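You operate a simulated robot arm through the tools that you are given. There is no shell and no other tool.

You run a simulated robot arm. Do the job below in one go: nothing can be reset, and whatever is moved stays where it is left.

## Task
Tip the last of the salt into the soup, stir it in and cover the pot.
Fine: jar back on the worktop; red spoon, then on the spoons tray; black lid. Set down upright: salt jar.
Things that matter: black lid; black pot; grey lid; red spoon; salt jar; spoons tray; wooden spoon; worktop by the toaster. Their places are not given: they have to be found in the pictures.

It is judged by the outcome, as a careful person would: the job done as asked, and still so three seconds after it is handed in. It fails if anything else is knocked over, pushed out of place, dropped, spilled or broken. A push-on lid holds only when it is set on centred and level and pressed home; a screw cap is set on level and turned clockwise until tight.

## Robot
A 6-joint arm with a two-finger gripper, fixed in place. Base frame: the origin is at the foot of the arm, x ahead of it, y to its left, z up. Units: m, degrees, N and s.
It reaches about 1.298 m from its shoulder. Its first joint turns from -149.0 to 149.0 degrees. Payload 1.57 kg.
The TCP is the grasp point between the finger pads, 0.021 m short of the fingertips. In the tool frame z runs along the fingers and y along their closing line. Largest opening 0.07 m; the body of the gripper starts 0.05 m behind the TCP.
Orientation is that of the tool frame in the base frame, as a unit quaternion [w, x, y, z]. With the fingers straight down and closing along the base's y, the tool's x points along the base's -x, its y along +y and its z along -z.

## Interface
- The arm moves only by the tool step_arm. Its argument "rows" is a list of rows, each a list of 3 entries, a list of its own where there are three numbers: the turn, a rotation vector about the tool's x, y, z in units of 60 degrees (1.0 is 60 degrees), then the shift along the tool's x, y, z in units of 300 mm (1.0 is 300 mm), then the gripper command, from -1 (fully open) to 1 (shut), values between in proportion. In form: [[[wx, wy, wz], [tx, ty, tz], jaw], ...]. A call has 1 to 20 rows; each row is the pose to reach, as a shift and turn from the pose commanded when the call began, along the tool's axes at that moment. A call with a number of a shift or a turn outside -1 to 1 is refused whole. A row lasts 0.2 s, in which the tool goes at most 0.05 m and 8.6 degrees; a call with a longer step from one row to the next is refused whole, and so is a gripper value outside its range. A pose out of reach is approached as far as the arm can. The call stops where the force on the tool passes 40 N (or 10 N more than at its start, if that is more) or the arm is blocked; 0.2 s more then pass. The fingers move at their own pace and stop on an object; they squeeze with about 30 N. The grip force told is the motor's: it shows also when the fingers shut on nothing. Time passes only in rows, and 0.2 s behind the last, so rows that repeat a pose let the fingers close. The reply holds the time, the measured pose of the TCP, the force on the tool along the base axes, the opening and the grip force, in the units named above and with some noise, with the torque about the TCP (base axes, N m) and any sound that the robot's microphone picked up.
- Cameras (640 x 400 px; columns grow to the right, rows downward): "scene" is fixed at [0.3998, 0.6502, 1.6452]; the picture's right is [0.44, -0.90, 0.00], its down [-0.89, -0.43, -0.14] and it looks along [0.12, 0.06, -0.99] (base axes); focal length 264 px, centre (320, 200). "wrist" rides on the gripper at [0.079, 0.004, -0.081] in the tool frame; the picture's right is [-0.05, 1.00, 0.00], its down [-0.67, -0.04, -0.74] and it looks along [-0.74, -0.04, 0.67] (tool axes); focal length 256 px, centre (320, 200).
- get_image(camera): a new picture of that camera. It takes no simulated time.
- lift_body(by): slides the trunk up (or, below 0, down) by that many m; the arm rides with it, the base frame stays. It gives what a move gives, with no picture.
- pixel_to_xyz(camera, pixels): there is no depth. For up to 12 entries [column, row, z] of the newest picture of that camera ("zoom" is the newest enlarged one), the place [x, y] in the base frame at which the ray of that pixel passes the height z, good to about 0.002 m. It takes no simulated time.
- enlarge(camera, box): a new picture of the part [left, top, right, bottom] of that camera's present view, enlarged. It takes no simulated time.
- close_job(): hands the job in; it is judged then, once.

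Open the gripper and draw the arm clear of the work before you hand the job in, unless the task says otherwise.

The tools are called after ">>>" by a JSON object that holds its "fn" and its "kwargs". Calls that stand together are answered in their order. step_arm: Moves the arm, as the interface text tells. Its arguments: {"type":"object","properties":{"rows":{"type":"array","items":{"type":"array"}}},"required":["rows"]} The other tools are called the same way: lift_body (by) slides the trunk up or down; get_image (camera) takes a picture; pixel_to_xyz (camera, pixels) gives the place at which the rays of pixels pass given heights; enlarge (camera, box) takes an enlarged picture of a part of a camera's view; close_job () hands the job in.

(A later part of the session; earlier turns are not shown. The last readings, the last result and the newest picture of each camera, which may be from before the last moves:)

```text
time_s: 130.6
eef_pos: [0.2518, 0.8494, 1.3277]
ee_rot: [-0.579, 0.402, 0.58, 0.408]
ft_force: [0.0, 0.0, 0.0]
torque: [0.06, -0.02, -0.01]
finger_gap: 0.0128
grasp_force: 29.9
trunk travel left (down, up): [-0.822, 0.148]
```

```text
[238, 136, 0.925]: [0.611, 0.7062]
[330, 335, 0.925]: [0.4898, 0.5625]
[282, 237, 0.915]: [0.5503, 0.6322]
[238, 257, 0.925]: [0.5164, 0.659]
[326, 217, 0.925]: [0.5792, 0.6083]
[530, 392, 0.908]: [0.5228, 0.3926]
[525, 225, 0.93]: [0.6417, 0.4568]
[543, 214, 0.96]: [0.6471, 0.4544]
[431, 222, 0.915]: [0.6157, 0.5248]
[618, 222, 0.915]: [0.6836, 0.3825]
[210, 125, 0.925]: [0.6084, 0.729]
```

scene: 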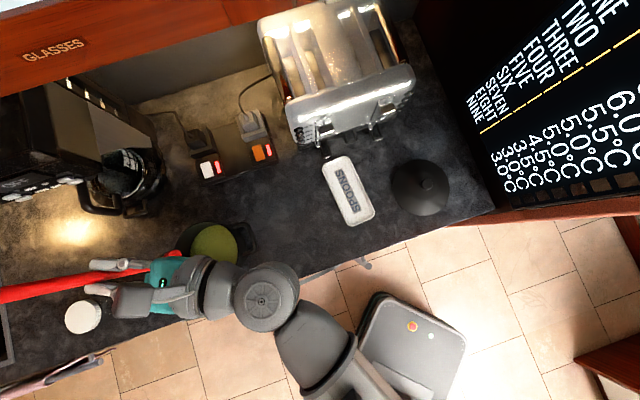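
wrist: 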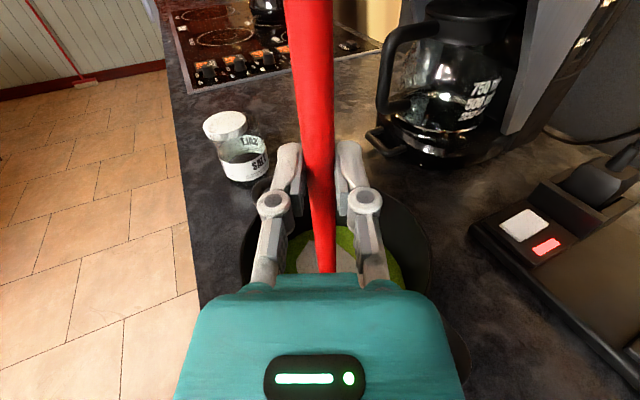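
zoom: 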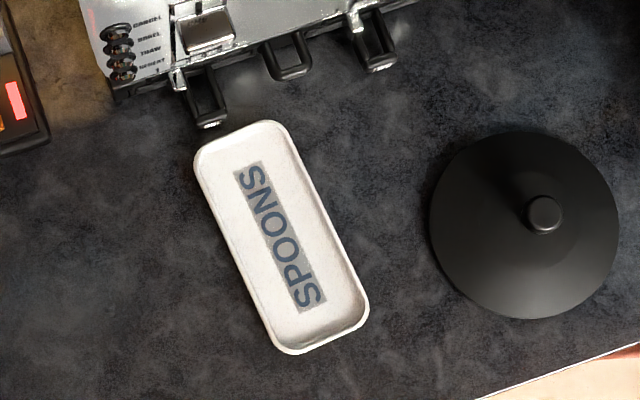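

Tray: far end (0.611,0.706), near end (0.490,0.563), axis azimuth ≈50°, 0.188 m long; the bowl tip is ≈0.185 m from my grip. I carry the hanging spoon to the right-front of the pot while turning back to azimuth 135°.

>>> {"fn": "step_arm", "kwargs": {"rows": [[[0.052, 0, 0], [0, 0.037, -0.115], 1], [[0.104, 0, 0], [0, 0.074, -0.23], 1], [[0.156, 0, 0], [0, 0.111, -0.345], 1], [[0.208, 0, 0], [0, 0.149, -0.46], 1], [[0.26, 0, 0], [0, 0.186, -0.575], 1], [[0.313, 0, 0], [0, 0.223, -0.69], 1], [[0.365, 0, 0], [0, 0.26, -0.805], 1], [[0.417, 0, 0], [0, 0.297, -0.92], 1], [[0.417, 0, 0], [0, 0.297, -0.92], 1]]}}

>>> {"fn": "get_image", "kwargs": {"camera": "scene"}}

>>> {"fn": "enlarge", "kwargs": {"camera": "scene", "box": [160, 210, 272, 290]}}

```text
time_s: 132.6
eef_pos: [0.4303, 0.6222, 1.3273]
ee_rot: [-0.653, 0.266, 0.654, 0.273]
ft_force: [0.3, 1.0, -0.7]
torque: [-0.02, 0.01, 0.01]
finger_gap: 0.0128
grasp_force: 29.5
trunk travel left (down, up): [-0.822, 0.148]
```

```text
taken
```

scene: 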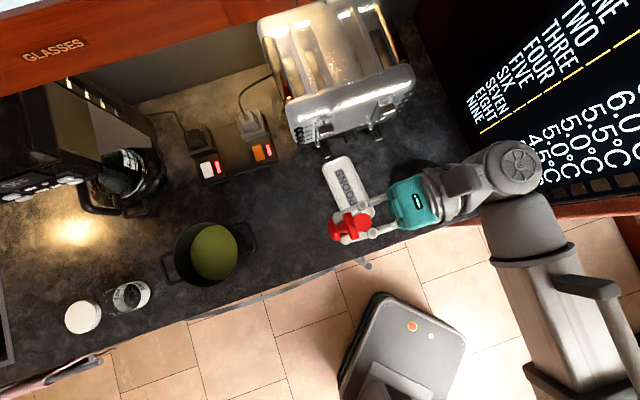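

```text
5.00 times, centred on (216, 250) of scene
```

zoom: 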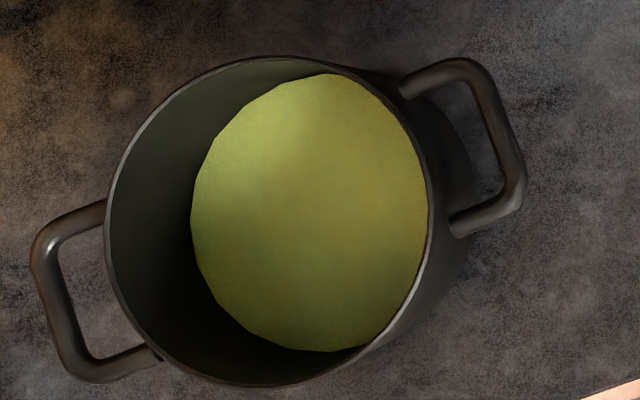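

The soup is evenly coloured and the pot undisturbed. I pitch the hand back down 60° and then 30°, laying the spoon horizontal with the bowl pointing right-front.

>>> {"fn": "step_arm", "kwargs": {"rows": [[[0, -0.1, 0], [0, 0, 0], 1], [[0, -0.2, 0], [0, 0, 0], 1], [[0, -0.3, 0], [0, 0, 0], 1], [[0, -0.4, 0], [0, 0, 0], 1], [[0, -0.5, 0], [0, 0, 0], 1], [[0, -0.6, 0], [0, 0, 0], 1], [[0, -0.7, 0], [0, 0, 0], 1], [[0, -0.8, 0], [0, 0, 0], 1], [[0, -0.9, 0], [0, 0, 0], 1], [[0, -1.0, 0], [0, 0, 0], 1]]}}

>>> {"fn": "step_arm", "kwargs": {"rows": [[[0, -0.1, 0], [0, 0, 0], 1], [[0, -0.2, 0], [0, 0, 0], 1], [[0, -0.3, 0], [0, 0, 0], 1], [[0, -0.4, 0], [0, 0, 0], 1], [[0, -0.5, 0], [0, 0, 0], 1], [[0, -0.5, 0], [0, 0, 0], 1]]}}

>>> {"fn": "get_image", "kwargs": {"camera": "scene"}}

>>> {"fn": "get_image", "kwargs": {"camera": "wrist"}}

```text
time_s: 134.8
eef_pos: [0.4364, 0.6189, 1.1655]
ee_rot: [-0.237, 0.367, 0.894, 0.103]
ft_force: [0.0, 0.0, 0.0]
torque: [0.01, 0.03, 0.0]
finger_gap: 0.0132
grasp_force: 30.6
out of reach, approached as far as the arm can: row 1, 2, 3, 4, 5, 6, 7, 8, 9, 10
trunk travel left (down, up): [-0.822, 0.148]
```

```text
time_s: 136.2
eef_pos: [0.4318, 0.6207, 1.1407]
ee_rot: [0.002, 0.381, 0.925, 0.005]
ft_force: [0.2, -0.3, -0.8]
torque: [0.01, 0.01, 0.0]
finger_gap: 0.013
grasp_force: 29.6
out of reach, approached as far as the arm can: row 1, 2, 3, 4, 5, 6
trunk travel left (down, up): [-0.822, 0.148]
```

```text
taken
```

scene: 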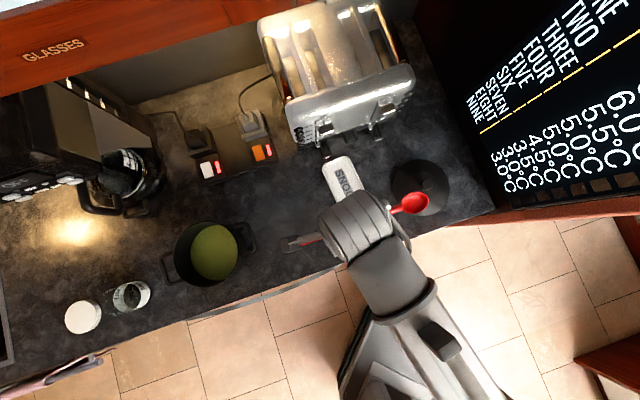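

```text
taken
```

wrist: 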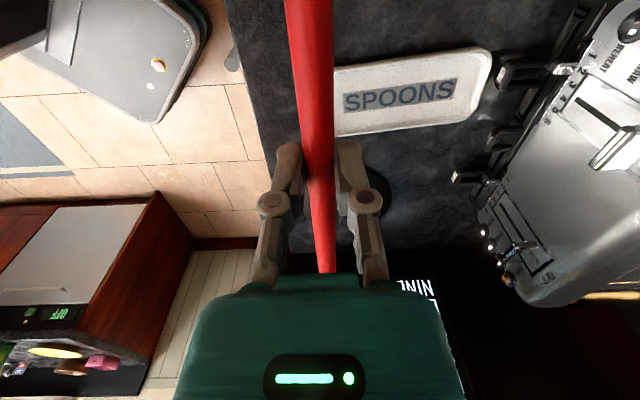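

The spoon is level with the bowl pointing right. I turn the hand −95° so the spoon lines up with the tray (bowl toward its far end).

>>> {"fn": "step_arm", "kwargs": {"rows": [[[0, 0, -0.1], [0, 0, 0], 1], [[0, 0, -0.2], [0, 0, 0], 1], [[0, 0, -0.3], [0, 0, 0], 1], [[0, 0, -0.4], [0, 0, 0], 1], [[0, 0, -0.5], [0, 0, 0], 1], [[0, 0, -0.6], [0, 0, 0], 1], [[0, 0, -0.7], [0, 0, 0], 1], [[0, 0, -0.8], [0, 0, 0], 1], [[0, 0, -0.9], [0, 0, 0], 1], [[0, 0, -1.0], [0, 0, 0], 1]]}}

>>> {"fn": "step_arm", "kwargs": {"rows": [[[0, 0, -0.1], [0, 0, 0], 1], [[0, 0, -0.2], [0, 0, 0], 1], [[0, 0, -0.3], [0, 0, 0], 1], [[0, 0, -0.4], [0, 0, 0], 1], [[0, 0, -0.5], [0, 0, 0], 1], [[0, 0, -0.578], [0, 0, 0], 1], [[0, 0, -0.578], [0, 0, 0], 1]]}}

>>> {"fn": "get_image", "kwargs": {"camera": "wrist"}}

>>> {"fn": "get_image", "kwargs": {"camera": "scene"}}

```text
time_s: 138.4
eef_pos: [0.431, 0.6202, 1.1415]
ee_rot: [0.004, -0.132, 0.991, 0.003]
ft_force: [0.0, 0.4, -0.9]
torque: [0.0, 0.03, 0.01]
finger_gap: 0.013
grasp_force: 29.9
trunk travel left (down, up): [-0.822, 0.148]
```

```text
time_s: 140.0
eef_pos: [0.4305, 0.62, 1.1417]
ee_rot: [0.006, -0.422, 0.907, 0.002]
ft_force: [-0.4, -0.2, 0.0]
torque: [0.0, 0.0, -0.01]
finger_gap: 0.0131
grasp_force: 29.8
trunk travel left (down, up): [-0.822, 0.148]
```

```text
taken
```

wrist: 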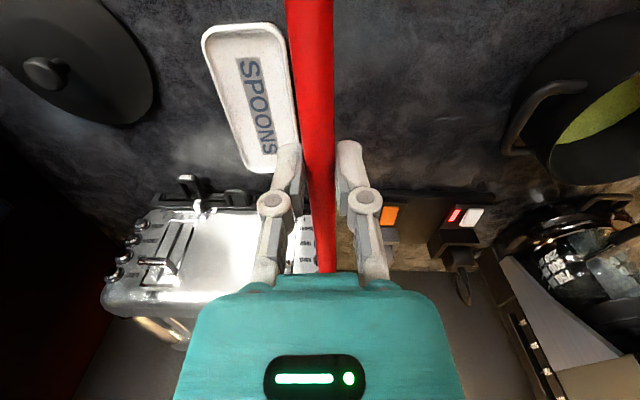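

```text
taken
```

scene: 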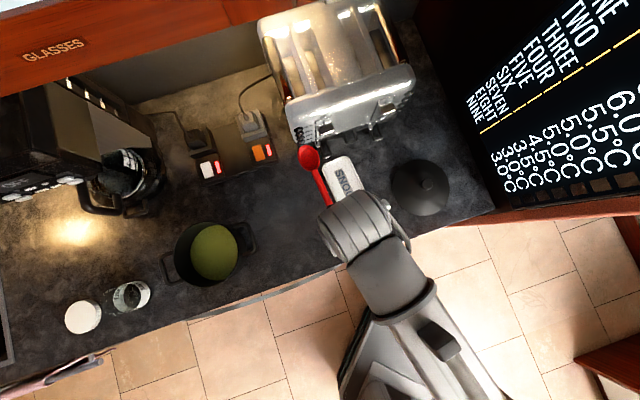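

The spoon is parallel to the tray. Before moving it over, I zoom in on the toaster's levers beside the tray's far end to judge their height.

>>> {"fn": "enlarge", "kwargs": {"camera": "wrist", "box": [120, 120, 320, 260]}}

>>> {"fn": "enlarge", "kwargs": {"camera": "scene", "box": [280, 100, 400, 190]}}

```text
2.86 times, centred on (220, 190) of wrist
```

zoom: 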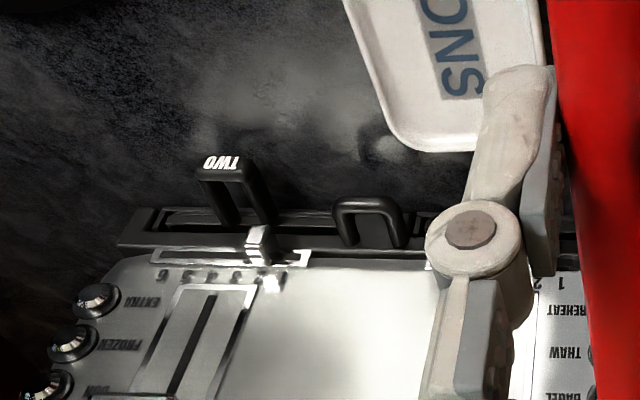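

```text
4.44 times, centred on (340, 145) of scene
```

zoom: 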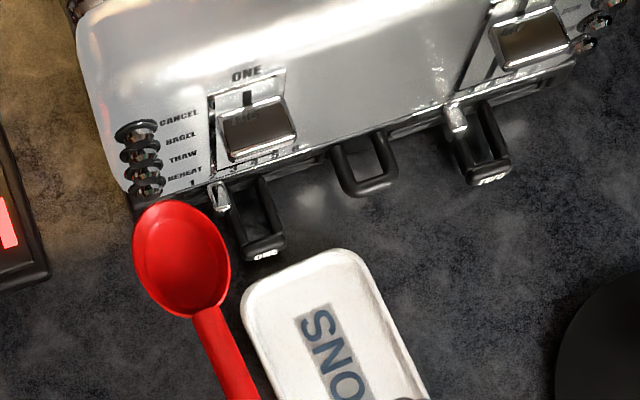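

The "ONE" lever sits just beyond the tray's far-left corner, so I place the spoon 0.01 m right of the tray's centre line. I move above that position at this height and pitch the bowl down about 5°.

>>> {"fn": "step_arm", "kwargs": {"rows": [[[0, 0.02, 0], [0.004, -0.077, 0], 1], [[0, 0.04, 0], [0.009, -0.154, 0], 1], [[0, 0.06, 0], [0.013, -0.231, 0], 1], [[0, 0.085, 0], [0.0175, -0.3085, 0], 1], [[0, 0.085, 0], [0.0175, -0.3085, 0], 1]]}}

>>> {"fn": "get_image", "kwargs": {"camera": "wrist"}}

>>> {"fn": "get_image", "kwargs": {"camera": "scene"}}

```text
time_s: 141.2
eef_pos: [0.4976, 0.5579, 1.141]
ee_rot: [-0.035, -0.421, 0.906, -0.017]
ft_force: [-0.1, 0.6, 0.6]
torque: [0.02, 0.0, 0.0]
finger_gap: 0.0128
grasp_force: 30.0
trunk travel left (down, up): [-0.822, 0.148]
```

```text
taken
```

wrist: 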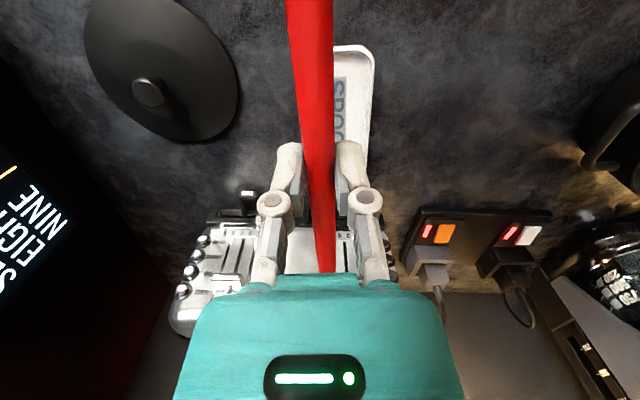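

```text
taken
```

scene: 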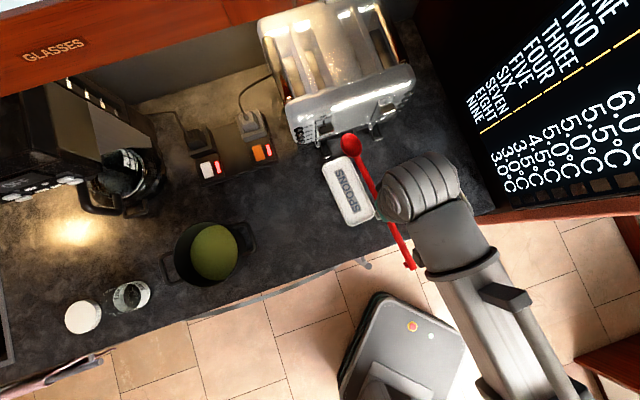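

I verify the spoon's plan position over the tray by querying its bowl and handle at their height.

>>> {"fn": "pixel_to_xyz", "kwargs": {"camera": "scene", "pixels": [[351, 145, 1.105], [348, 135, 1.1], [371, 184, 1.112], [400, 238, 1.118], [412, 265, 1.12]]}}

>>> {"fn": "enlarge", "kwargs": {"camera": "scene", "box": [300, 110, 440, 280]}}

```text
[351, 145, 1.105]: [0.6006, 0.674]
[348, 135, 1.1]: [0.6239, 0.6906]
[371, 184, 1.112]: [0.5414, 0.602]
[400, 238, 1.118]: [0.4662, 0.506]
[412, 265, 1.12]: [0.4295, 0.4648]
```

```text
2.35 times, centred on (370, 195) of scene
```

zoom: 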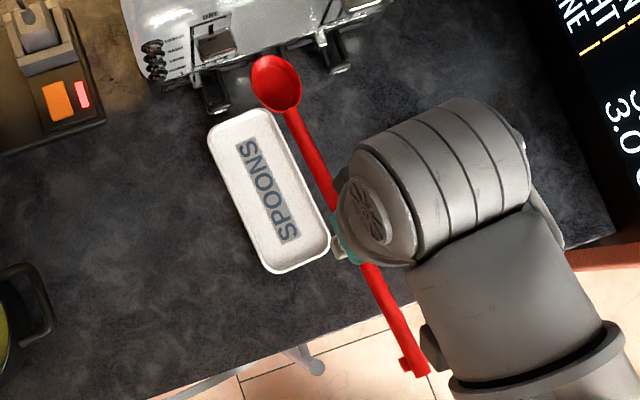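

The spoon is over the tray but ≈15 mm right of its axis; I shift 5 mm left and lower 0.155 m (TCP ≈0.986), then look.

>>> {"fn": "step_arm", "kwargs": {"rows": [[[0, 0, 0], [0, 0.0167, 0], 1], [[0, 0, 0], [0, 0.0167, 0], 1]]}}

>>> {"fn": "lift_body", "kwargs": {"by": -0.155}}

>>> {"fn": "get_image", "kwargs": {"camera": "wrist"}}

>>> {"fn": "enlarge", "kwargs": {"camera": "scene", "box": [300, 110, 440, 280]}}

```text
time_s: 141.8
eef_pos: [0.494, 0.5608, 1.1426]
ee_rot: [-0.035, -0.421, 0.906, -0.018]
ft_force: [-0.3, 0.9, -1.5]
torque: [0.01, -0.02, 0.02]
finger_gap: 0.0126
grasp_force: 30.2
trunk travel left (down, up): [-0.822, 0.148]
```

```text
time_s: 143.6
eef_pos: [0.4945, 0.5613, 0.9869]
ee_rot: [-0.035, -0.421, 0.906, -0.017]
ft_force: [-0.4, -0.8, -0.8]
torque: [-0.01, 0.05, -0.02]
finger_gap: 0.0131
grasp_force: 30.0
trunk travel left (down, up): [-0.667, 0.303]
```

```text
taken
```

wrist: 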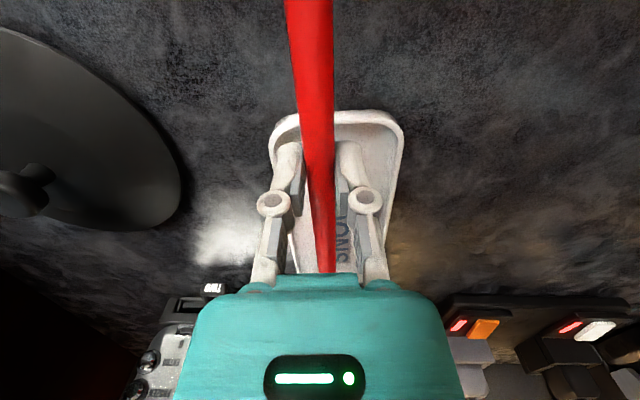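

```text
2.35 times, centred on (370, 195) of scene
```

zoom: 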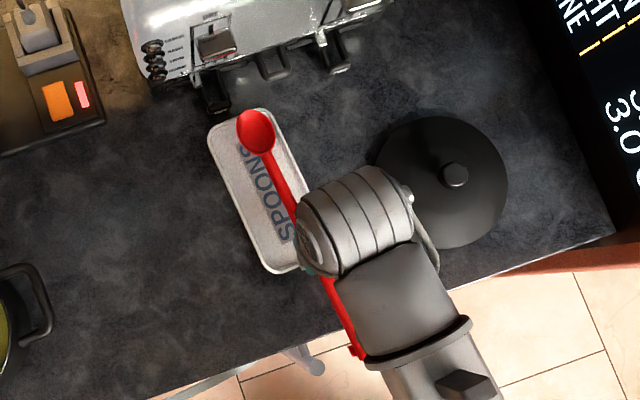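

The bowl is over the tray's far end and the handle runs along the tray. I lower in small steps watching for contact.

>>> {"fn": "lift_body", "kwargs": {"by": -0.015}}

>>> {"fn": "lift_body", "kwargs": {"by": -0.005}}

>>> {"fn": "lift_body", "kwargs": {"by": -0.004}}

>>> {"fn": "enlarge", "kwargs": {"camera": "scene", "box": [300, 110, 440, 280]}}

>>> {"fn": "get_image", "kwargs": {"camera": "wrist"}}

```text
time_s: 144.2
eef_pos: [0.4942, 0.5601, 0.9716]
ee_rot: [-0.034, -0.421, 0.906, -0.017]
ft_force: [0.5, -0.2, -0.1]
torque: [-0.04, 0.03, 0.02]
finger_gap: 0.0129
grasp_force: 30.7
trunk travel left (down, up): [-0.652, 0.318]
```

```text
time_s: 144.8
eef_pos: [0.4943, 0.5604, 0.9664]
ee_rot: [-0.036, -0.42, 0.907, -0.017]
ft_force: [0.1, 0.3, 3.0]
torque: [0.38, -0.34, -0.04]
finger_gap: 0.013
grasp_force: 30.2
trunk travel left (down, up): [-0.647, 0.323]
```

```text
time_s: 145.3
eef_pos: [0.4928, 0.5597, 0.9624]
ee_rot: [-0.035, -0.421, 0.906, -0.017]
ft_force: [-0.6, -1.3, 1.9]
torque: [0.31, -0.19, -0.02]
finger_gap: 0.0127
grasp_force: 29.7
trunk travel left (down, up): [-0.643, 0.327]
```

```text
2.35 times, centred on (370, 195) of scene
```

zoom: 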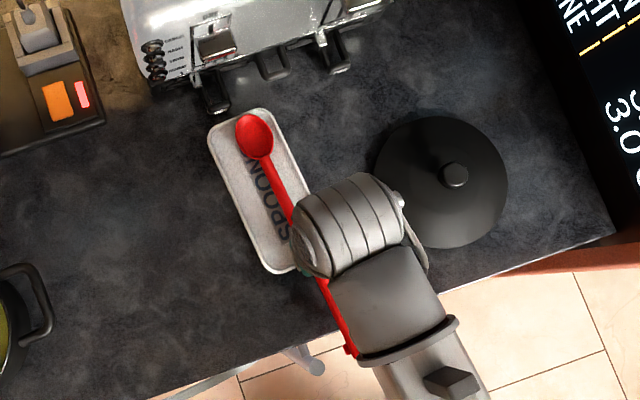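

```text
taken
```

wrist: 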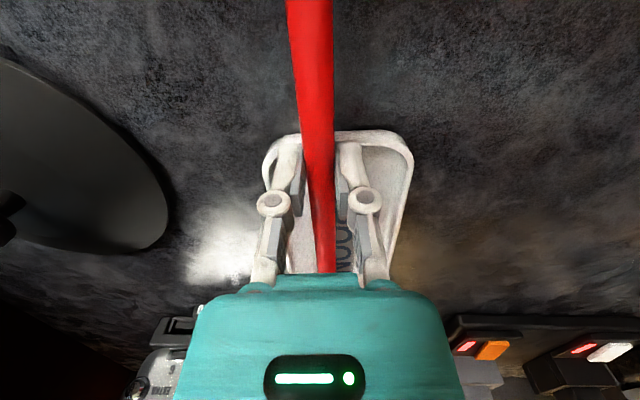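

The bowl is touching the tray floor (≈3 N with matching torque). I lower a few more millimetres until the handle meets the near rim.

>>> {"fn": "lift_body", "kwargs": {"by": -0.003}}

>>> {"fn": "lift_body", "kwargs": {"by": -0.003}}

>>> {"fn": "lift_body", "kwargs": {"by": -0.002}}

```text
time_s: 145.8
eef_pos: [0.4941, 0.5602, 0.9593]
ee_rot: [-0.035, -0.421, 0.906, -0.018]
ft_force: [-1.2, -1.3, 1.9]
torque: [0.27, -0.23, -0.01]
finger_gap: 0.0126
grasp_force: 29.8
trunk travel left (down, up): [-0.64, 0.33]
```

```text
time_s: 146.3
eef_pos: [0.4938, 0.561, 0.957]
ee_rot: [-0.035, -0.421, 0.906, -0.017]
ft_force: [-2.1, -1.8, 4.8]
torque: [0.2, -0.09, -0.01]
finger_gap: 0.0126
grasp_force: 29.7
trunk travel left (down, up): [-0.637, 0.333]
```

```text
time_s: 146.9
eef_pos: [0.4934, 0.5598, 0.9559]
ee_rot: [-0.034, -0.421, 0.906, -0.016]
ft_force: [4.9, 6.5, 37.2]
torque: [0.11, -0.14, 0.01]
finger_gap: 0.0128
grasp_force: 30.3
trunk travel left (down, up): [-0.635, 0.335]
```

The handle now rests on the near rim (37 N). I ease up 1 mm and open the jaws just to about 0.03 m to let the spoon lie.

>>> {"fn": "lift_body", "kwargs": {"by": 0.0015}}

>>> {"fn": "step_arm", "kwargs": {"rows": [[[0, 0, 0], [0, 0, 0], 0.6], [[0, 0, 0], [0, 0, 0], 0.4], [[0, 0, 0], [0, 0, 0], 0.2], [[0, 0, 0], [0, 0, 0], 0.15], [[0, 0, 0], [0, 0, 0], 0.15]]}}

>>> {"fn": "get_image", "kwargs": {"camera": "wrist"}}

>>> {"fn": "enlarge", "kwargs": {"camera": "scene", "box": [300, 110, 440, 280]}}

```text
time_s: 147.4
eef_pos: [0.4935, 0.5603, 0.9571]
ee_rot: [-0.035, -0.421, 0.906, -0.017]
ft_force: [3.4, 4.7, 21.1]
torque: [0.13, -0.11, -0.01]
finger_gap: 0.0128
grasp_force: 29.8
trunk travel left (down, up): [-0.637, 0.333]
```

```text
time_s: 148.6
eef_pos: [0.4929, 0.5605, 0.9556]
ee_rot: [-0.036, -0.421, 0.906, -0.018]
ft_force: [-0.1, -0.6, 2.3]
torque: [-0.02, 0.05, -0.01]
finger_gap: 0.0292
grasp_force: 0.1
trunk travel left (down, up): [-0.637, 0.333]
```

```text
taken
```

wrist: 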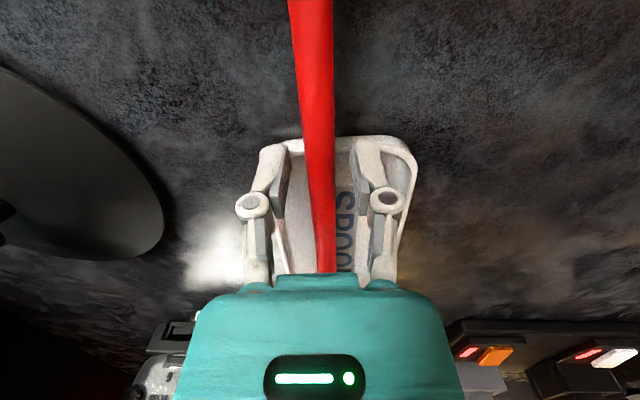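

```text
2.35 times, centred on (370, 195) of scene
```

zoom: 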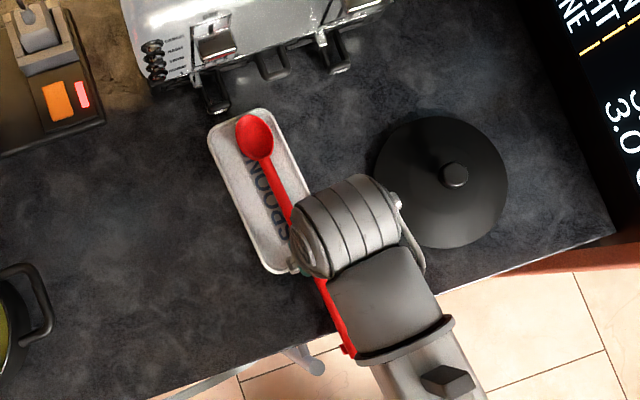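

Released: the spoon lies with its bowl in the tray and handle across the near rim. I raise the hand 0.06 m and check it stays.

>>> {"fn": "lift_body", "kwargs": {"by": 0.06}}

>>> {"fn": "get_image", "kwargs": {"camera": "wrist"}}

>>> {"fn": "enlarge", "kwargs": {"camera": "scene", "box": [300, 110, 440, 280]}}

```text
time_s: 149.6
eef_pos: [0.4948, 0.5602, 1.0152]
ee_rot: [-0.035, -0.421, 0.906, -0.017]
ft_force: [0.0, 0.0, -0.6]
torque: [0.02, 0.0, 0.04]
finger_gap: 0.0297
grasp_force: 0.0
trunk travel left (down, up): [-0.697, 0.273]
```

```text
taken
```

wrist: 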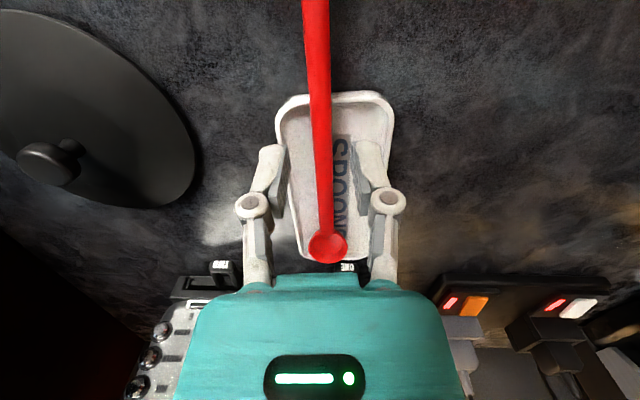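

```text
2.35 times, centred on (370, 195) of scene
```

zoom: 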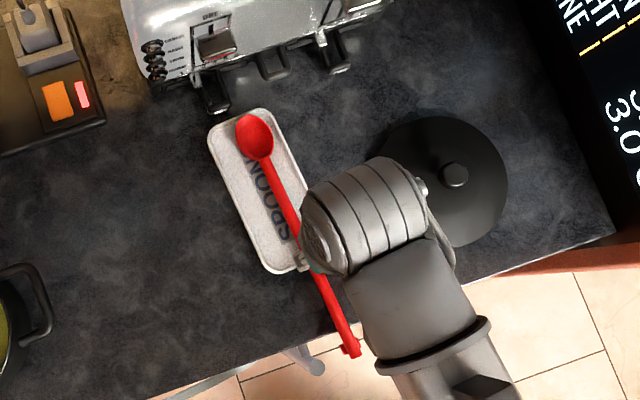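

The spoon rests stably on the tray. I raise the hand 0.12 m, level the pitch, open the jaws and move above the black lid's knob near (0.648,0.454).

>>> {"fn": "lift_body", "kwargs": {"by": 0.12}}

>>> {"fn": "step_arm", "kwargs": {"rows": [[[0, -0.028, 0], [-0.012, -0.124, 0], -1], [[0, -0.056, 0], [-0.023, -0.248, 0], -1], [[0, -0.075, 0], [-0.035, -0.371, 0], -1], [[0, -0.075, 0], [-0.046, -0.495, 0], -1], [[0, -0.075, 0], [-0.058, -0.619, 0], -1], [[0, -0.075, 0], [-0.058, -0.619, 0], -1]]}}

>>> {"fn": "get_image", "kwargs": {"camera": "wrist"}}

>>> {"fn": "get_image", "kwargs": {"camera": "scene"}}

```text
time_s: 151.1
eef_pos: [0.4944, 0.5605, 1.1357]
ee_rot: [-0.035, -0.421, 0.906, -0.018]
ft_force: [0.4, -0.7, 0.6]
torque: [0.01, 0.01, 0.02]
finger_gap: 0.0299
grasp_force: 0.0
trunk travel left (down, up): [-0.817, 0.153]
```

```text
time_s: 152.5
eef_pos: [0.6465, 0.454, 1.1349]
ee_rot: [0.0, -0.421, 0.907, -0.001]
ft_force: [0.2, -0.3, 0.0]
torque: [0.01, 0.01, 0.01]
finger_gap: 0.0699
grasp_force: 0.0
trunk travel left (down, up): [-0.817, 0.153]
```

```text
taken
```

wrist: 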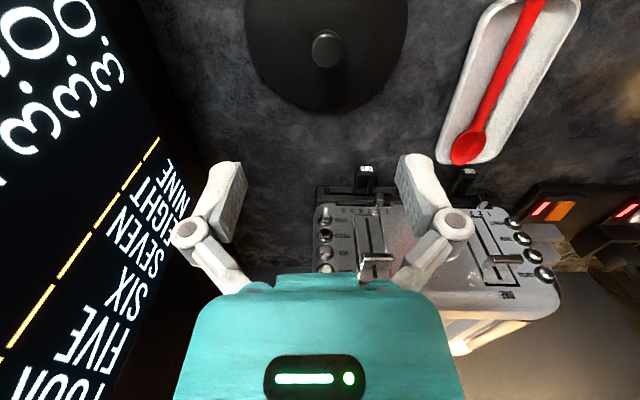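

```text
taken
```

scene: 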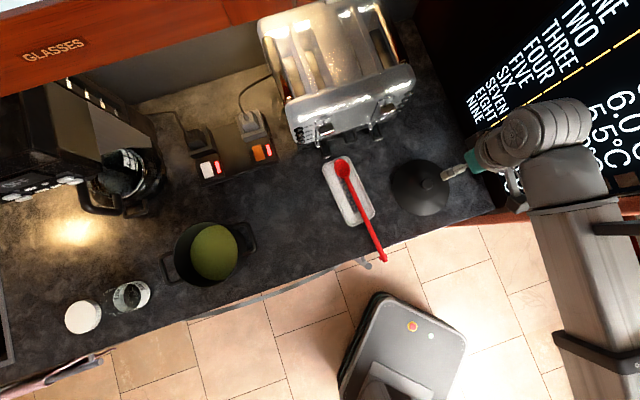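

The knob is at (326,48) in the wrist view; triangulated it is near (0.643,0.456), top z≈0.965. I correct by about 4 mm and lower 0.08 m to look closer.

>>> {"fn": "step_arm", "kwargs": {"rows": [[[0, 0, 0], [0.003, 0.0133, 0], -1], [[0, 0, 0], [0.003, 0.0133, 0], -1]]}}

>>> {"fn": "lift_body", "kwargs": {"by": -0.08}}

>>> {"fn": "get_image", "kwargs": {"camera": "wrist"}}

>>> {"fn": "enlarge", "kwargs": {"camera": "scene", "box": [360, 130, 500, 240]}}

```text
time_s: 153.1
eef_pos: [0.6427, 0.4558, 1.1364]
ee_rot: [0.001, -0.421, 0.907, 0.0]
ft_force: [-0.3, -0.3, -0.5]
torque: [0.04, -0.02, -0.01]
finger_gap: 0.07
grasp_force: 0.1
trunk travel left (down, up): [-0.817, 0.153]
```

```text
time_s: 154.2
eef_pos: [0.6423, 0.4546, 1.0561]
ee_rot: [0.0, -0.421, 0.907, 0.0]
ft_force: [0.2, 0.5, 0.1]
torque: [-0.05, 0.0, 0.0]
finger_gap: 0.0699
grasp_force: 0.0
trunk travel left (down, up): [-0.737, 0.233]
```

```text
taken
```

wrist: 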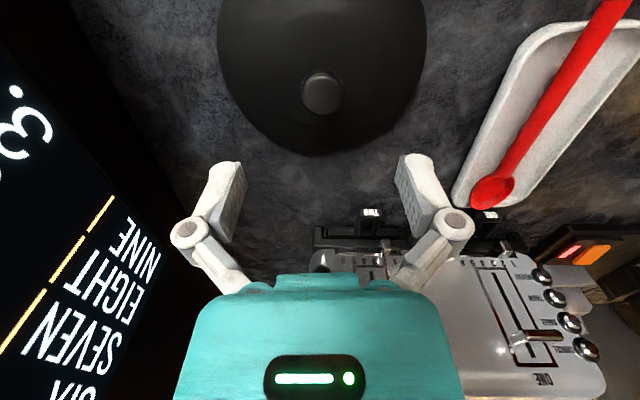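

```text
3.64 times, centred on (430, 185) of scene
```

zoom: 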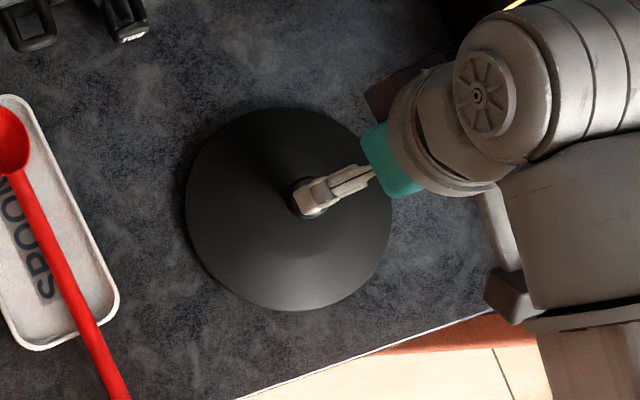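

Knob is centred within 2 mm, ≈0.027 m wide, top z≈0.968. I lower 0.05 m, check, then go the rest of the way.

>>> {"fn": "step_arm", "kwargs": {"rows": [[[0, 0, 0], [-0.006, 0.002, 0], -1], [[0, 0, 0], [-0.006, 0.002, 0], -1]]}}

>>> {"fn": "lift_body", "kwargs": {"by": -0.05}}

>>> {"fn": "get_image", "kwargs": {"camera": "wrist"}}

```text
time_s: 154.8
eef_pos: [0.6438, 0.4571, 1.0558]
ee_rot: [0.0, -0.421, 0.907, -0.001]
ft_force: [0.6, 0.5, 0.1]
torque: [-0.02, -0.02, -0.01]
finger_gap: 0.0701
grasp_force: 0.1
trunk travel left (down, up): [-0.737, 0.233]
```

```text
time_s: 155.8
eef_pos: [0.643, 0.4572, 1.0061]
ee_rot: [0.0, -0.422, 0.907, -0.001]
ft_force: [0.4, -0.2, 0.1]
torque: [-0.02, 0.02, 0.01]
finger_gap: 0.07
grasp_force: 0.0
trunk travel left (down, up): [-0.687, 0.283]
```

```text
taken
```

wrist: 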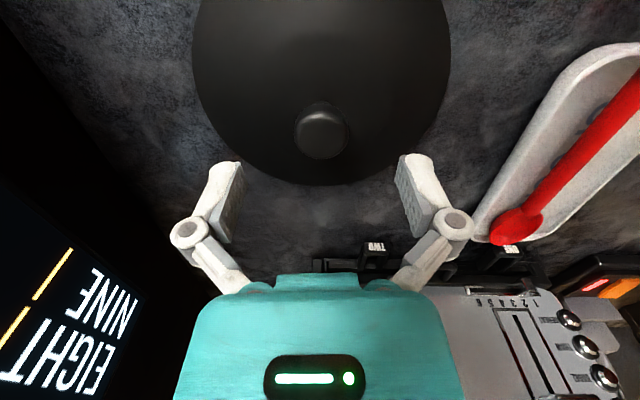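

Knob at (322,133), centred between the fingers. I lower 0.02 m so the pads surround the knob, and check the force.

>>> {"fn": "lift_body", "kwargs": {"by": -0.015}}

>>> {"fn": "lift_body", "kwargs": {"by": -0.006}}

>>> {"fn": "get_image", "kwargs": {"camera": "wrist"}}

>>> {"fn": "enlarge", "kwargs": {"camera": "scene", "box": [360, 130, 500, 240]}}

```text
time_s: 156.4
eef_pos: [0.6433, 0.4577, 0.9896]
ee_rot: [0.001, -0.42, 0.907, -0.001]
ft_force: [-0.6, -0.7, 0.0]
torque: [-0.03, -0.02, 0.01]
finger_gap: 0.0698
grasp_force: 0.0
trunk travel left (down, up): [-0.672, 0.298]
```

```text
time_s: 156.9
eef_pos: [0.6439, 0.4581, 0.9849]
ee_rot: [0.001, -0.421, 0.907, -0.001]
ft_force: [-0.5, 0.1, -0.3]
torque: [0.02, 0.0, 0.0]
finger_gap: 0.0698
grasp_force: 0.0
trunk travel left (down, up): [-0.666, 0.304]
```

```text
taken
```

wrist: 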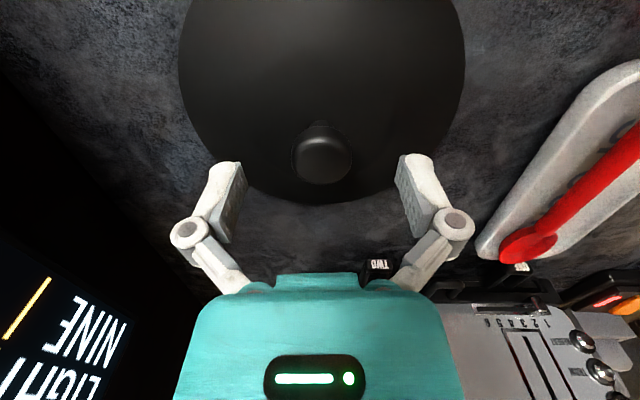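

```text
3.64 times, centred on (430, 185) of scene
```

zoom: 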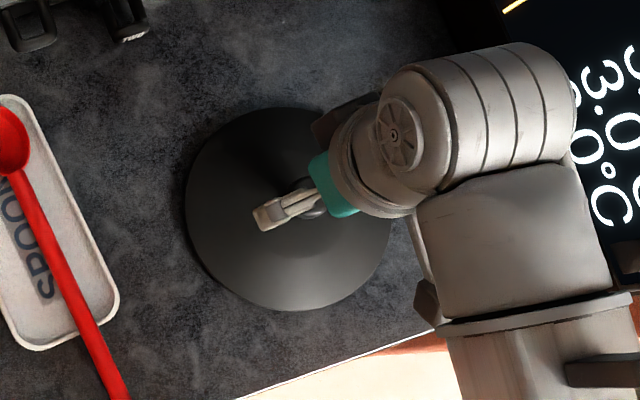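

The knob sits between the pads with 3 mm margin. I lower 4 mm more, then close the jaws on it.

>>> {"fn": "lift_body", "kwargs": {"by": -0.004}}

>>> {"fn": "step_arm", "kwargs": {"rows": [[[0, 0, 0], [0, 0, 0], 0], [[0, 0, 0], [0, 0, 0], 0.5], [[0, 0, 0], [0, 0, 0], 1], [[0, 0, 0], [0, 0, 0], 1], [[0, 0, 0], [0, 0, 0], 1], [[0, 0, 0], [0, 0, 0], 1]]}}

>>> {"fn": "get_image", "kwargs": {"camera": "wrist"}}

```text
time_s: 157.5
eef_pos: [0.6428, 0.4569, 0.981]
ee_rot: [0.001, -0.421, 0.907, -0.001]
ft_force: [1.2, 1.1, -0.4]
torque: [0.01, 0.04, 0.01]
finger_gap: 0.07
grasp_force: 0.1
trunk travel left (down, up): [-0.662, 0.308]
```

```text
time_s: 158.9
eef_pos: [0.6429, 0.4562, 0.9811]
ee_rot: [-0.001, -0.422, 0.907, -0.001]
ft_force: [0.4, 0.8, 2.8]
torque: [0.05, -0.02, 0.08]
finger_gap: 0.0288
grasp_force: 30.1
trunk travel left (down, up): [-0.662, 0.308]
```

```text
taken
```

wrist: 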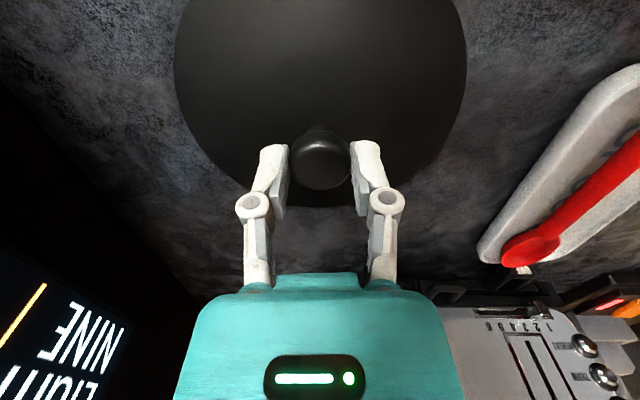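

The knob is gripped (gap 0.0288 m, 30 N). I lift 0.03 m and check the lid comes up level.

>>> {"fn": "lift_body", "kwargs": {"by": 0.03}}

>>> {"fn": "get_image", "kwargs": {"camera": "wrist"}}

>>> {"fn": "enlarge", "kwargs": {"camera": "scene", "box": [360, 130, 500, 240]}}

```text
time_s: 159.6
eef_pos: [0.6444, 0.458, 1.0106]
ee_rot: [0.001, -0.422, 0.907, -0.001]
ft_force: [0.0, -0.2, -1.1]
torque: [0.01, 0.02, 0.0]
finger_gap: 0.029
grasp_force: 30.0
trunk travel left (down, up): [-0.692, 0.278]
```

```text
taken
```

wrist: 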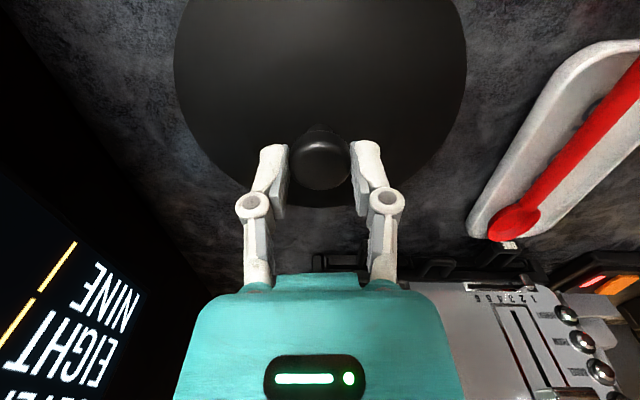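

```text
3.64 times, centred on (430, 185) of scene
```

zoom: 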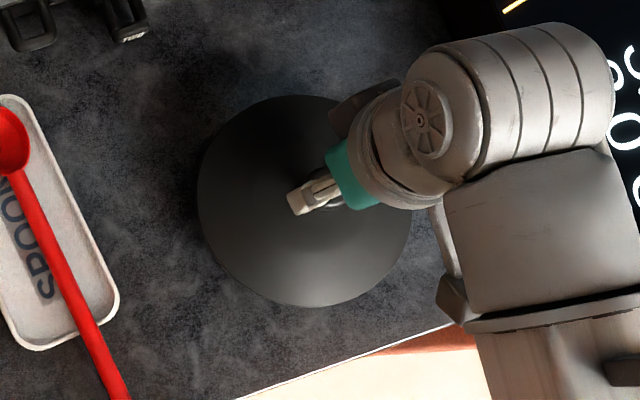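

The lid is level in the hand (unchanged in the wrist view). I raise 0.13 m and carry it left along the front of the counter to a spot from where the wrist camera can see the pot beside the lid.

>>> {"fn": "lift_body", "kwargs": {"by": 0.13}}

>>> {"fn": "step_arm", "kwargs": {"rows": [[[0, 0, 0], [0.028, 0.082, 0], 1], [[0, 0, 0], [0.056, 0.165, 0], 1], [[0, 0, 0], [0.084, 0.247, 0], 1], [[0, 0, 0], [0.113, 0.329, 0], 1], [[0, 0, 0], [0.141, 0.411, 0], 1], [[0, 0, 0], [0.169, 0.494, 0], 1], [[0, 0, 0], [0.197, 0.576, 0], 1]]}}

>>> {"fn": "step_arm", "kwargs": {"rows": [[[0, 0, 0], [0.028, 0.082, 0], 1], [[0, 0, 0], [0.056, 0.165, 0], 1], [[0, 0, 0], [0.084, 0.247, 0], 1], [[0, 0, 0], [0.113, 0.329, 0], 1], [[0, 0, 0], [0.141, 0.411, 0], 1], [[0, 0, 0], [0.169, 0.494, 0], 1], [[0, 0, 0], [0.197, 0.576, 0], 1], [[0, 0, 0], [0.197, 0.576, 0], 1]]}}

>>> {"fn": "get_image", "kwargs": {"camera": "wrist"}}

>>> {"fn": "get_image", "kwargs": {"camera": "scene"}}

```text
time_s: 161.2
eef_pos: [0.6445, 0.4556, 1.14]
ee_rot: [0.0, -0.421, 0.907, -0.002]
ft_force: [-0.1, 0.1, -1.6]
torque: [0.03, -0.01, 0.0]
finger_gap: 0.029
grasp_force: 29.6
trunk travel left (down, up): [-0.822, 0.148]
```

```text
time_s: 162.8
eef_pos: [0.4731, 0.5242, 1.1405]
ee_rot: [0.0, -0.421, 0.907, -0.002]
ft_force: [0.2, -0.8, -1.9]
torque: [0.0, 0.01, 0.0]
finger_gap: 0.0289
grasp_force: 30.1
trunk travel left (down, up): [-0.822, 0.148]
```

```text
time_s: 164.6
eef_pos: [0.3025, 0.5905, 1.1408]
ee_rot: [0.0, -0.421, 0.907, -0.001]
ft_force: [-0.4, 0.5, -1.2]
torque: [0.0, 0.01, 0.0]
finger_gap: 0.0287
grasp_force: 29.9
trunk travel left (down, up): [-0.822, 0.148]
```

```text
taken
```

wrist: 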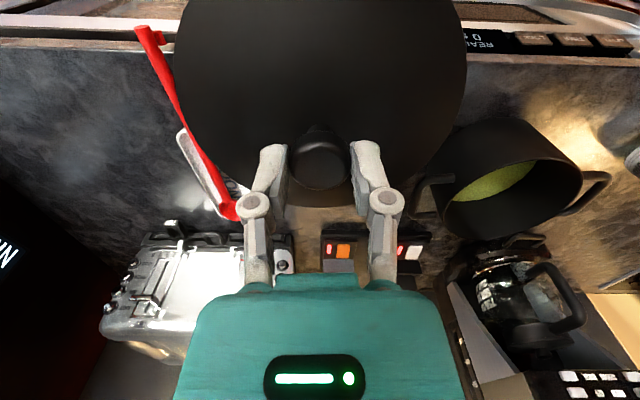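

```text
taken
```

scene: 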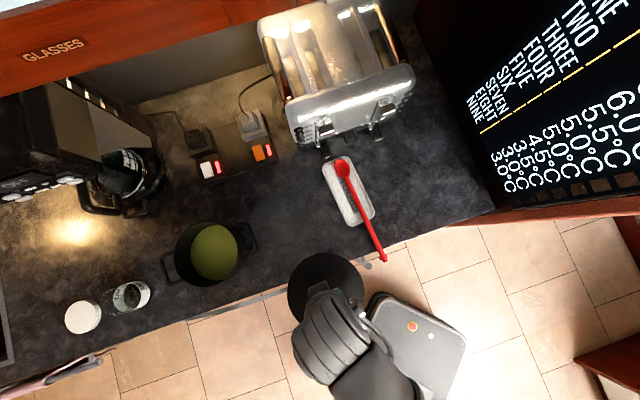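

The pot rim is visible at about (512,198) beside the lid. I enlarge it and the scene view of the pot to fix its centre precisely.

>>> {"fn": "enlarge", "kwargs": {"camera": "wrist", "box": [410, 105, 620, 250]}}

>>> {"fn": "enlarge", "kwargs": {"camera": "scene", "box": [150, 205, 270, 300]}}

```text
2.76 times, centred on (515, 178) of wrist
```

zoom: 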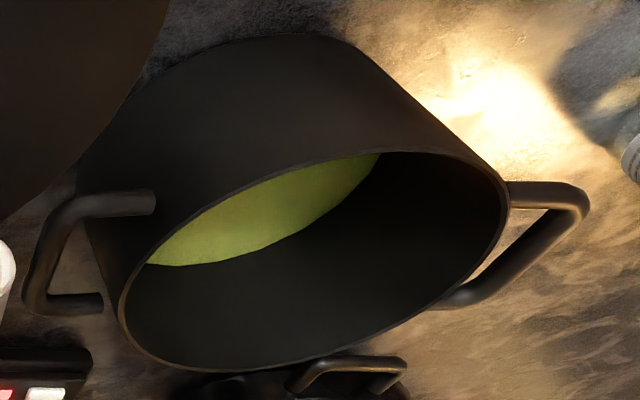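

```text
4.21 times, centred on (210, 252) of scene
```

zoom: 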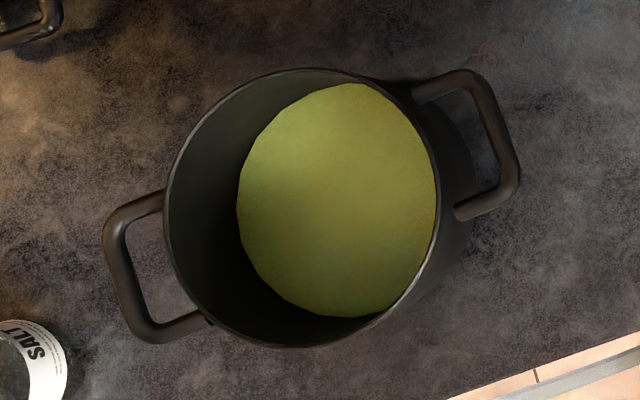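

I query rim points of the pot in both cameras at two heights to solve for the rim's height and centre.

>>> {"fn": "pixel_to_xyz", "kwargs": {"camera": "wrist", "pixels": [[441.4, 217.9, 1.0], [476.9, 239.6, 1.0], [583.5, 176.2, 1.0], [542.2, 160.2, 1.0], [471.5, 183.4, 1.0], [554.9, 216.1, 1.0], [441.4, 217.9, 1.03], [476.9, 239.6, 1.03], [583.5, 176.2, 1.03], [542.2, 160.2, 1.03], [471.5, 183.4, 1.03], [554.9, 216.1, 1.03]]}}

>>> {"fn": "pixel_to_xyz", "kwargs": {"camera": "scene", "pixels": [[172.95, 258.4, 1.0], [238, 252.5, 1.0], [210, 221.1, 1.0], [201.7, 287.6, 1.0], [182, 230, 1.0], [232, 275, 1.0], [172.95, 258.4, 1.03], [238, 252.5, 1.03], [210, 221.1, 1.03], [201.7, 287.6, 1.03]]}}

```text
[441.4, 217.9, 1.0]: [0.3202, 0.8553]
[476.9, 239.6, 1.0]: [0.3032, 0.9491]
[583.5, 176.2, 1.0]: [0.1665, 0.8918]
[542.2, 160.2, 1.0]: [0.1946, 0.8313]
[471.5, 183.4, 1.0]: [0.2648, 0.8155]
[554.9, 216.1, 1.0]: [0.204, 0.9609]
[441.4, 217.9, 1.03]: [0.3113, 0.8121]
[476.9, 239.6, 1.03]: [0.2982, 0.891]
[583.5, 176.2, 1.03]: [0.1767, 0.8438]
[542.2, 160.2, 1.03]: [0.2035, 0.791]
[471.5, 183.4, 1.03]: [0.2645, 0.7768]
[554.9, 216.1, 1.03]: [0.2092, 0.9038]
```

```text
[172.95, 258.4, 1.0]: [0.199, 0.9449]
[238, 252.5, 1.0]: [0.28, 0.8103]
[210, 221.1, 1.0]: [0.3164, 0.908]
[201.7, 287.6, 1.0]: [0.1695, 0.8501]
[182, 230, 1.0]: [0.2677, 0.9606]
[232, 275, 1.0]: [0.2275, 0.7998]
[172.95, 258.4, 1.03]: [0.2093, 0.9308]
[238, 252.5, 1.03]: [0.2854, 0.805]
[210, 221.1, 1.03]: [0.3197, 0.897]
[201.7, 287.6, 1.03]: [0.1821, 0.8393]
```

The fit gives the pot rim at z≈1.011, centre (0.246,0.8745), radius ≈0.077, and the lid's centre coincides with the TCP within 1 mm. I carry the lid over the pot centre at this height (lid underside ≈0.057 m above the rim).

>>> {"fn": "step_arm", "kwargs": {"rows": [[[0, 0, 0], [-0.068, 0.084, 0], 1], [[0, 0, 0], [-0.135, 0.167, 0], 1], [[0, 0, 0], [-0.202, 0.251, 0], 1], [[0, 0, 0], [-0.27, 0.335, 0], 1], [[0, 0, 0], [-0.337, 0.419, 0], 1], [[0, 0, 0], [-0.405, 0.502, 0], 1], [[0, 0, 0], [-0.472, 0.586, 0], 1], [[0, 0, 0], [-0.54, 0.67, 0], 1], [[0, 0, 0], [-0.607, 0.7534, 0], 1], [[0, 0, 0], [-0.607, 0.7534, 0], 1]]}}

>>> {"fn": "get_image", "kwargs": {"camera": "scene"}}

>>> {"fn": "get_image", "kwargs": {"camera": "wrist"}}

```text
time_s: 166.8
eef_pos: [0.2478, 0.8747, 1.1416]
ee_rot: [0.0, -0.421, 0.907, 0.0]
ft_force: [0.3, -0.1, -1.9]
torque: [0.0, 0.01, -0.02]
finger_gap: 0.0286
grasp_force: 30.1
trunk travel left (down, up): [-0.822, 0.148]
```

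```text
taken
```

scene: 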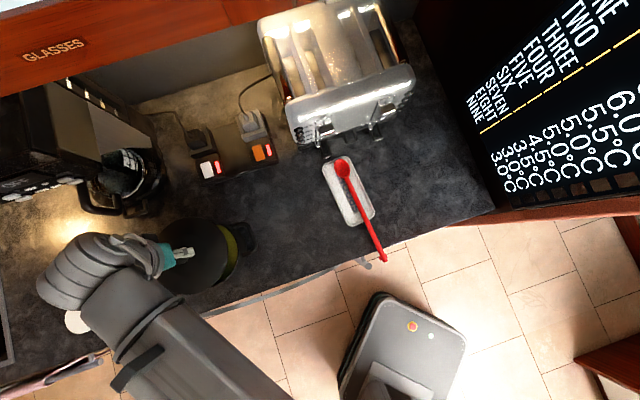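

```text
taken
```

wrist: 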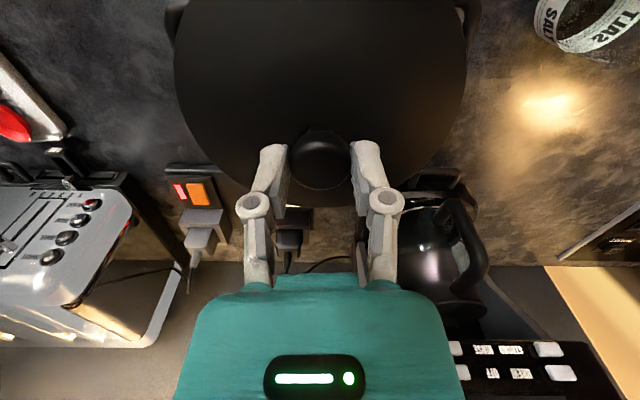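

The pot's handles peek out symmetrically on either side of the lid in the wrist view. I lower 0.04 m (lid underside just above the rim) and check alignment in the scene view.

>>> {"fn": "lift_body", "kwargs": {"by": -0.04}}

>>> {"fn": "enlarge", "kwargs": {"camera": "scene", "box": [140, 205, 270, 305]}}

>>> {"fn": "get_image", "kwargs": {"camera": "wrist"}}

```text
time_s: 167.6
eef_pos: [0.2477, 0.8743, 1.1002]
ee_rot: [0.001, -0.421, 0.907, -0.001]
ft_force: [0.2, -0.2, -1.8]
torque: [-0.01, 0.0, -0.01]
finger_gap: 0.0286
grasp_force: 29.8
trunk travel left (down, up): [-0.782, 0.188]
```

```text
4.00 times, centred on (205, 255) of scene
```

zoom: 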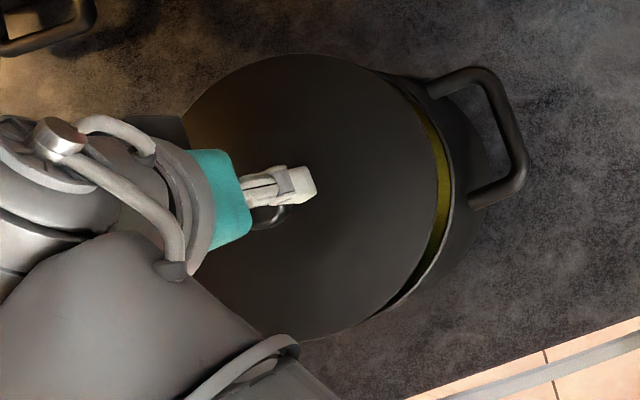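

```text
taken
```

wrist: 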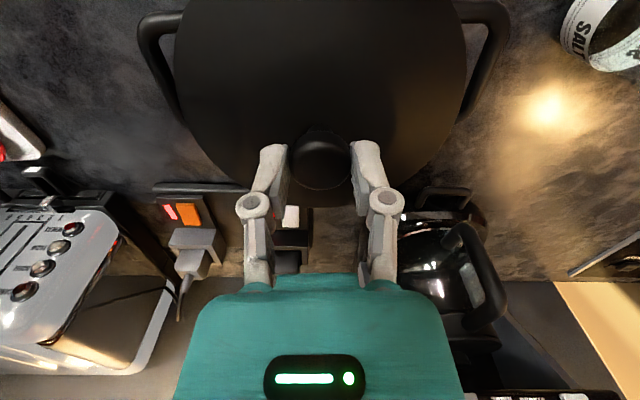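

Edges agree with prediction for both lid and rim within about 1 mm. I lower in small steps, watching for early contact (misalignment) or seating near TCP 1.066.

>>> {"fn": "lift_body", "kwargs": {"by": -0.012}}

>>> {"fn": "lift_body", "kwargs": {"by": -0.006}}

>>> {"fn": "lift_body", "kwargs": {"by": -0.004}}

>>> {"fn": "enlarge", "kwargs": {"camera": "scene", "box": [140, 205, 270, 305]}}

```text
time_s: 168.2
eef_pos: [0.2473, 0.8744, 1.0878]
ee_rot: [0.001, -0.421, 0.907, -0.001]
ft_force: [0.5, -0.8, -2.3]
torque: [0.0, -0.01, -0.02]
finger_gap: 0.0287
grasp_force: 29.8
trunk travel left (down, up): [-0.77, 0.2]
```

```text
time_s: 168.8
eef_pos: [0.2479, 0.8746, 1.0818]
ee_rot: [0.001, -0.421, 0.907, 0.0]
ft_force: [0.3, -1.5, -2.6]
torque: [0.02, -0.04, -0.01]
finger_gap: 0.0287
grasp_force: 29.8
trunk travel left (down, up): [-0.764, 0.206]
```

```text
time_s: 169.3
eef_pos: [0.2489, 0.8745, 1.0782]
ee_rot: [0.001, -0.421, 0.907, 0.0]
ft_force: [-0.7, 0.2, -2.2]
torque: [-0.02, -0.01, 0.0]
finger_gap: 0.0287
grasp_force: 29.4
trunk travel left (down, up): [-0.76, 0.21]
```

```text
4.00 times, centred on (205, 255) of scene
```

zoom: 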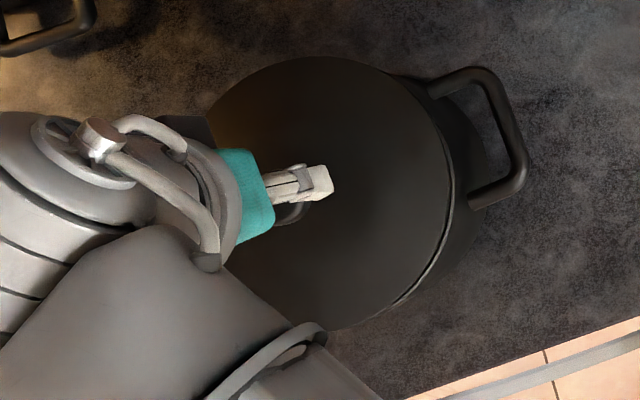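

No contact yet; the lid is close above the rim and concentric in the scene view. I continue in 3–4 mm steps.

>>> {"fn": "lift_body", "kwargs": {"by": -0.004}}

>>> {"fn": "lift_body", "kwargs": {"by": -0.003}}

>>> {"fn": "lift_body", "kwargs": {"by": -0.003}}

>>> {"fn": "enlarge", "kwargs": {"camera": "scene", "box": [140, 205, 270, 305]}}

```text
time_s: 169.8
eef_pos: [0.248, 0.8751, 1.0735]
ee_rot: [0.001, -0.422, 0.907, 0.0]
ft_force: [-0.8, -0.3, -1.4]
torque: [0.01, -0.02, 0.02]
finger_gap: 0.0288
grasp_force: 30.7
trunk travel left (down, up): [-0.756, 0.214]
```

```text
time_s: 170.4
eef_pos: [0.2478, 0.8742, 1.0708]
ee_rot: [0.0, -0.421, 0.907, -0.001]
ft_force: [0.6, -0.5, -1.3]
torque: [0.01, 0.0, 0.02]
finger_gap: 0.0288
grasp_force: 30.0
trunk travel left (down, up): [-0.753, 0.217]
```

```text
time_s: 170.9
eef_pos: [0.2482, 0.8746, 1.0679]
ee_rot: [0.001, -0.421, 0.907, -0.001]
ft_force: [-0.1, 0.0, -2.2]
torque: [-0.03, 0.02, 0.01]
finger_gap: 0.0287
grasp_force: 30.5
trunk travel left (down, up): [-0.75, 0.22]
```

```text
4.00 times, centred on (205, 255) of scene
```

zoom: 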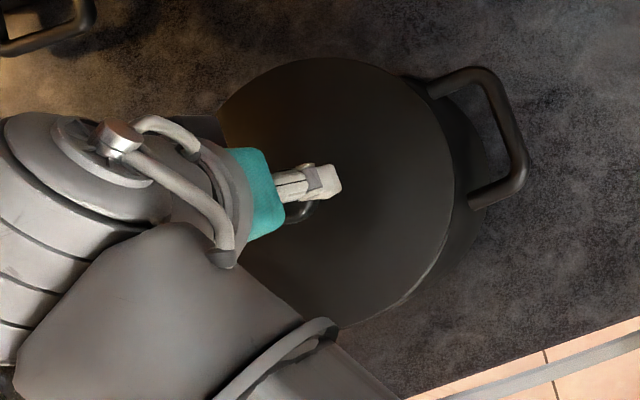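

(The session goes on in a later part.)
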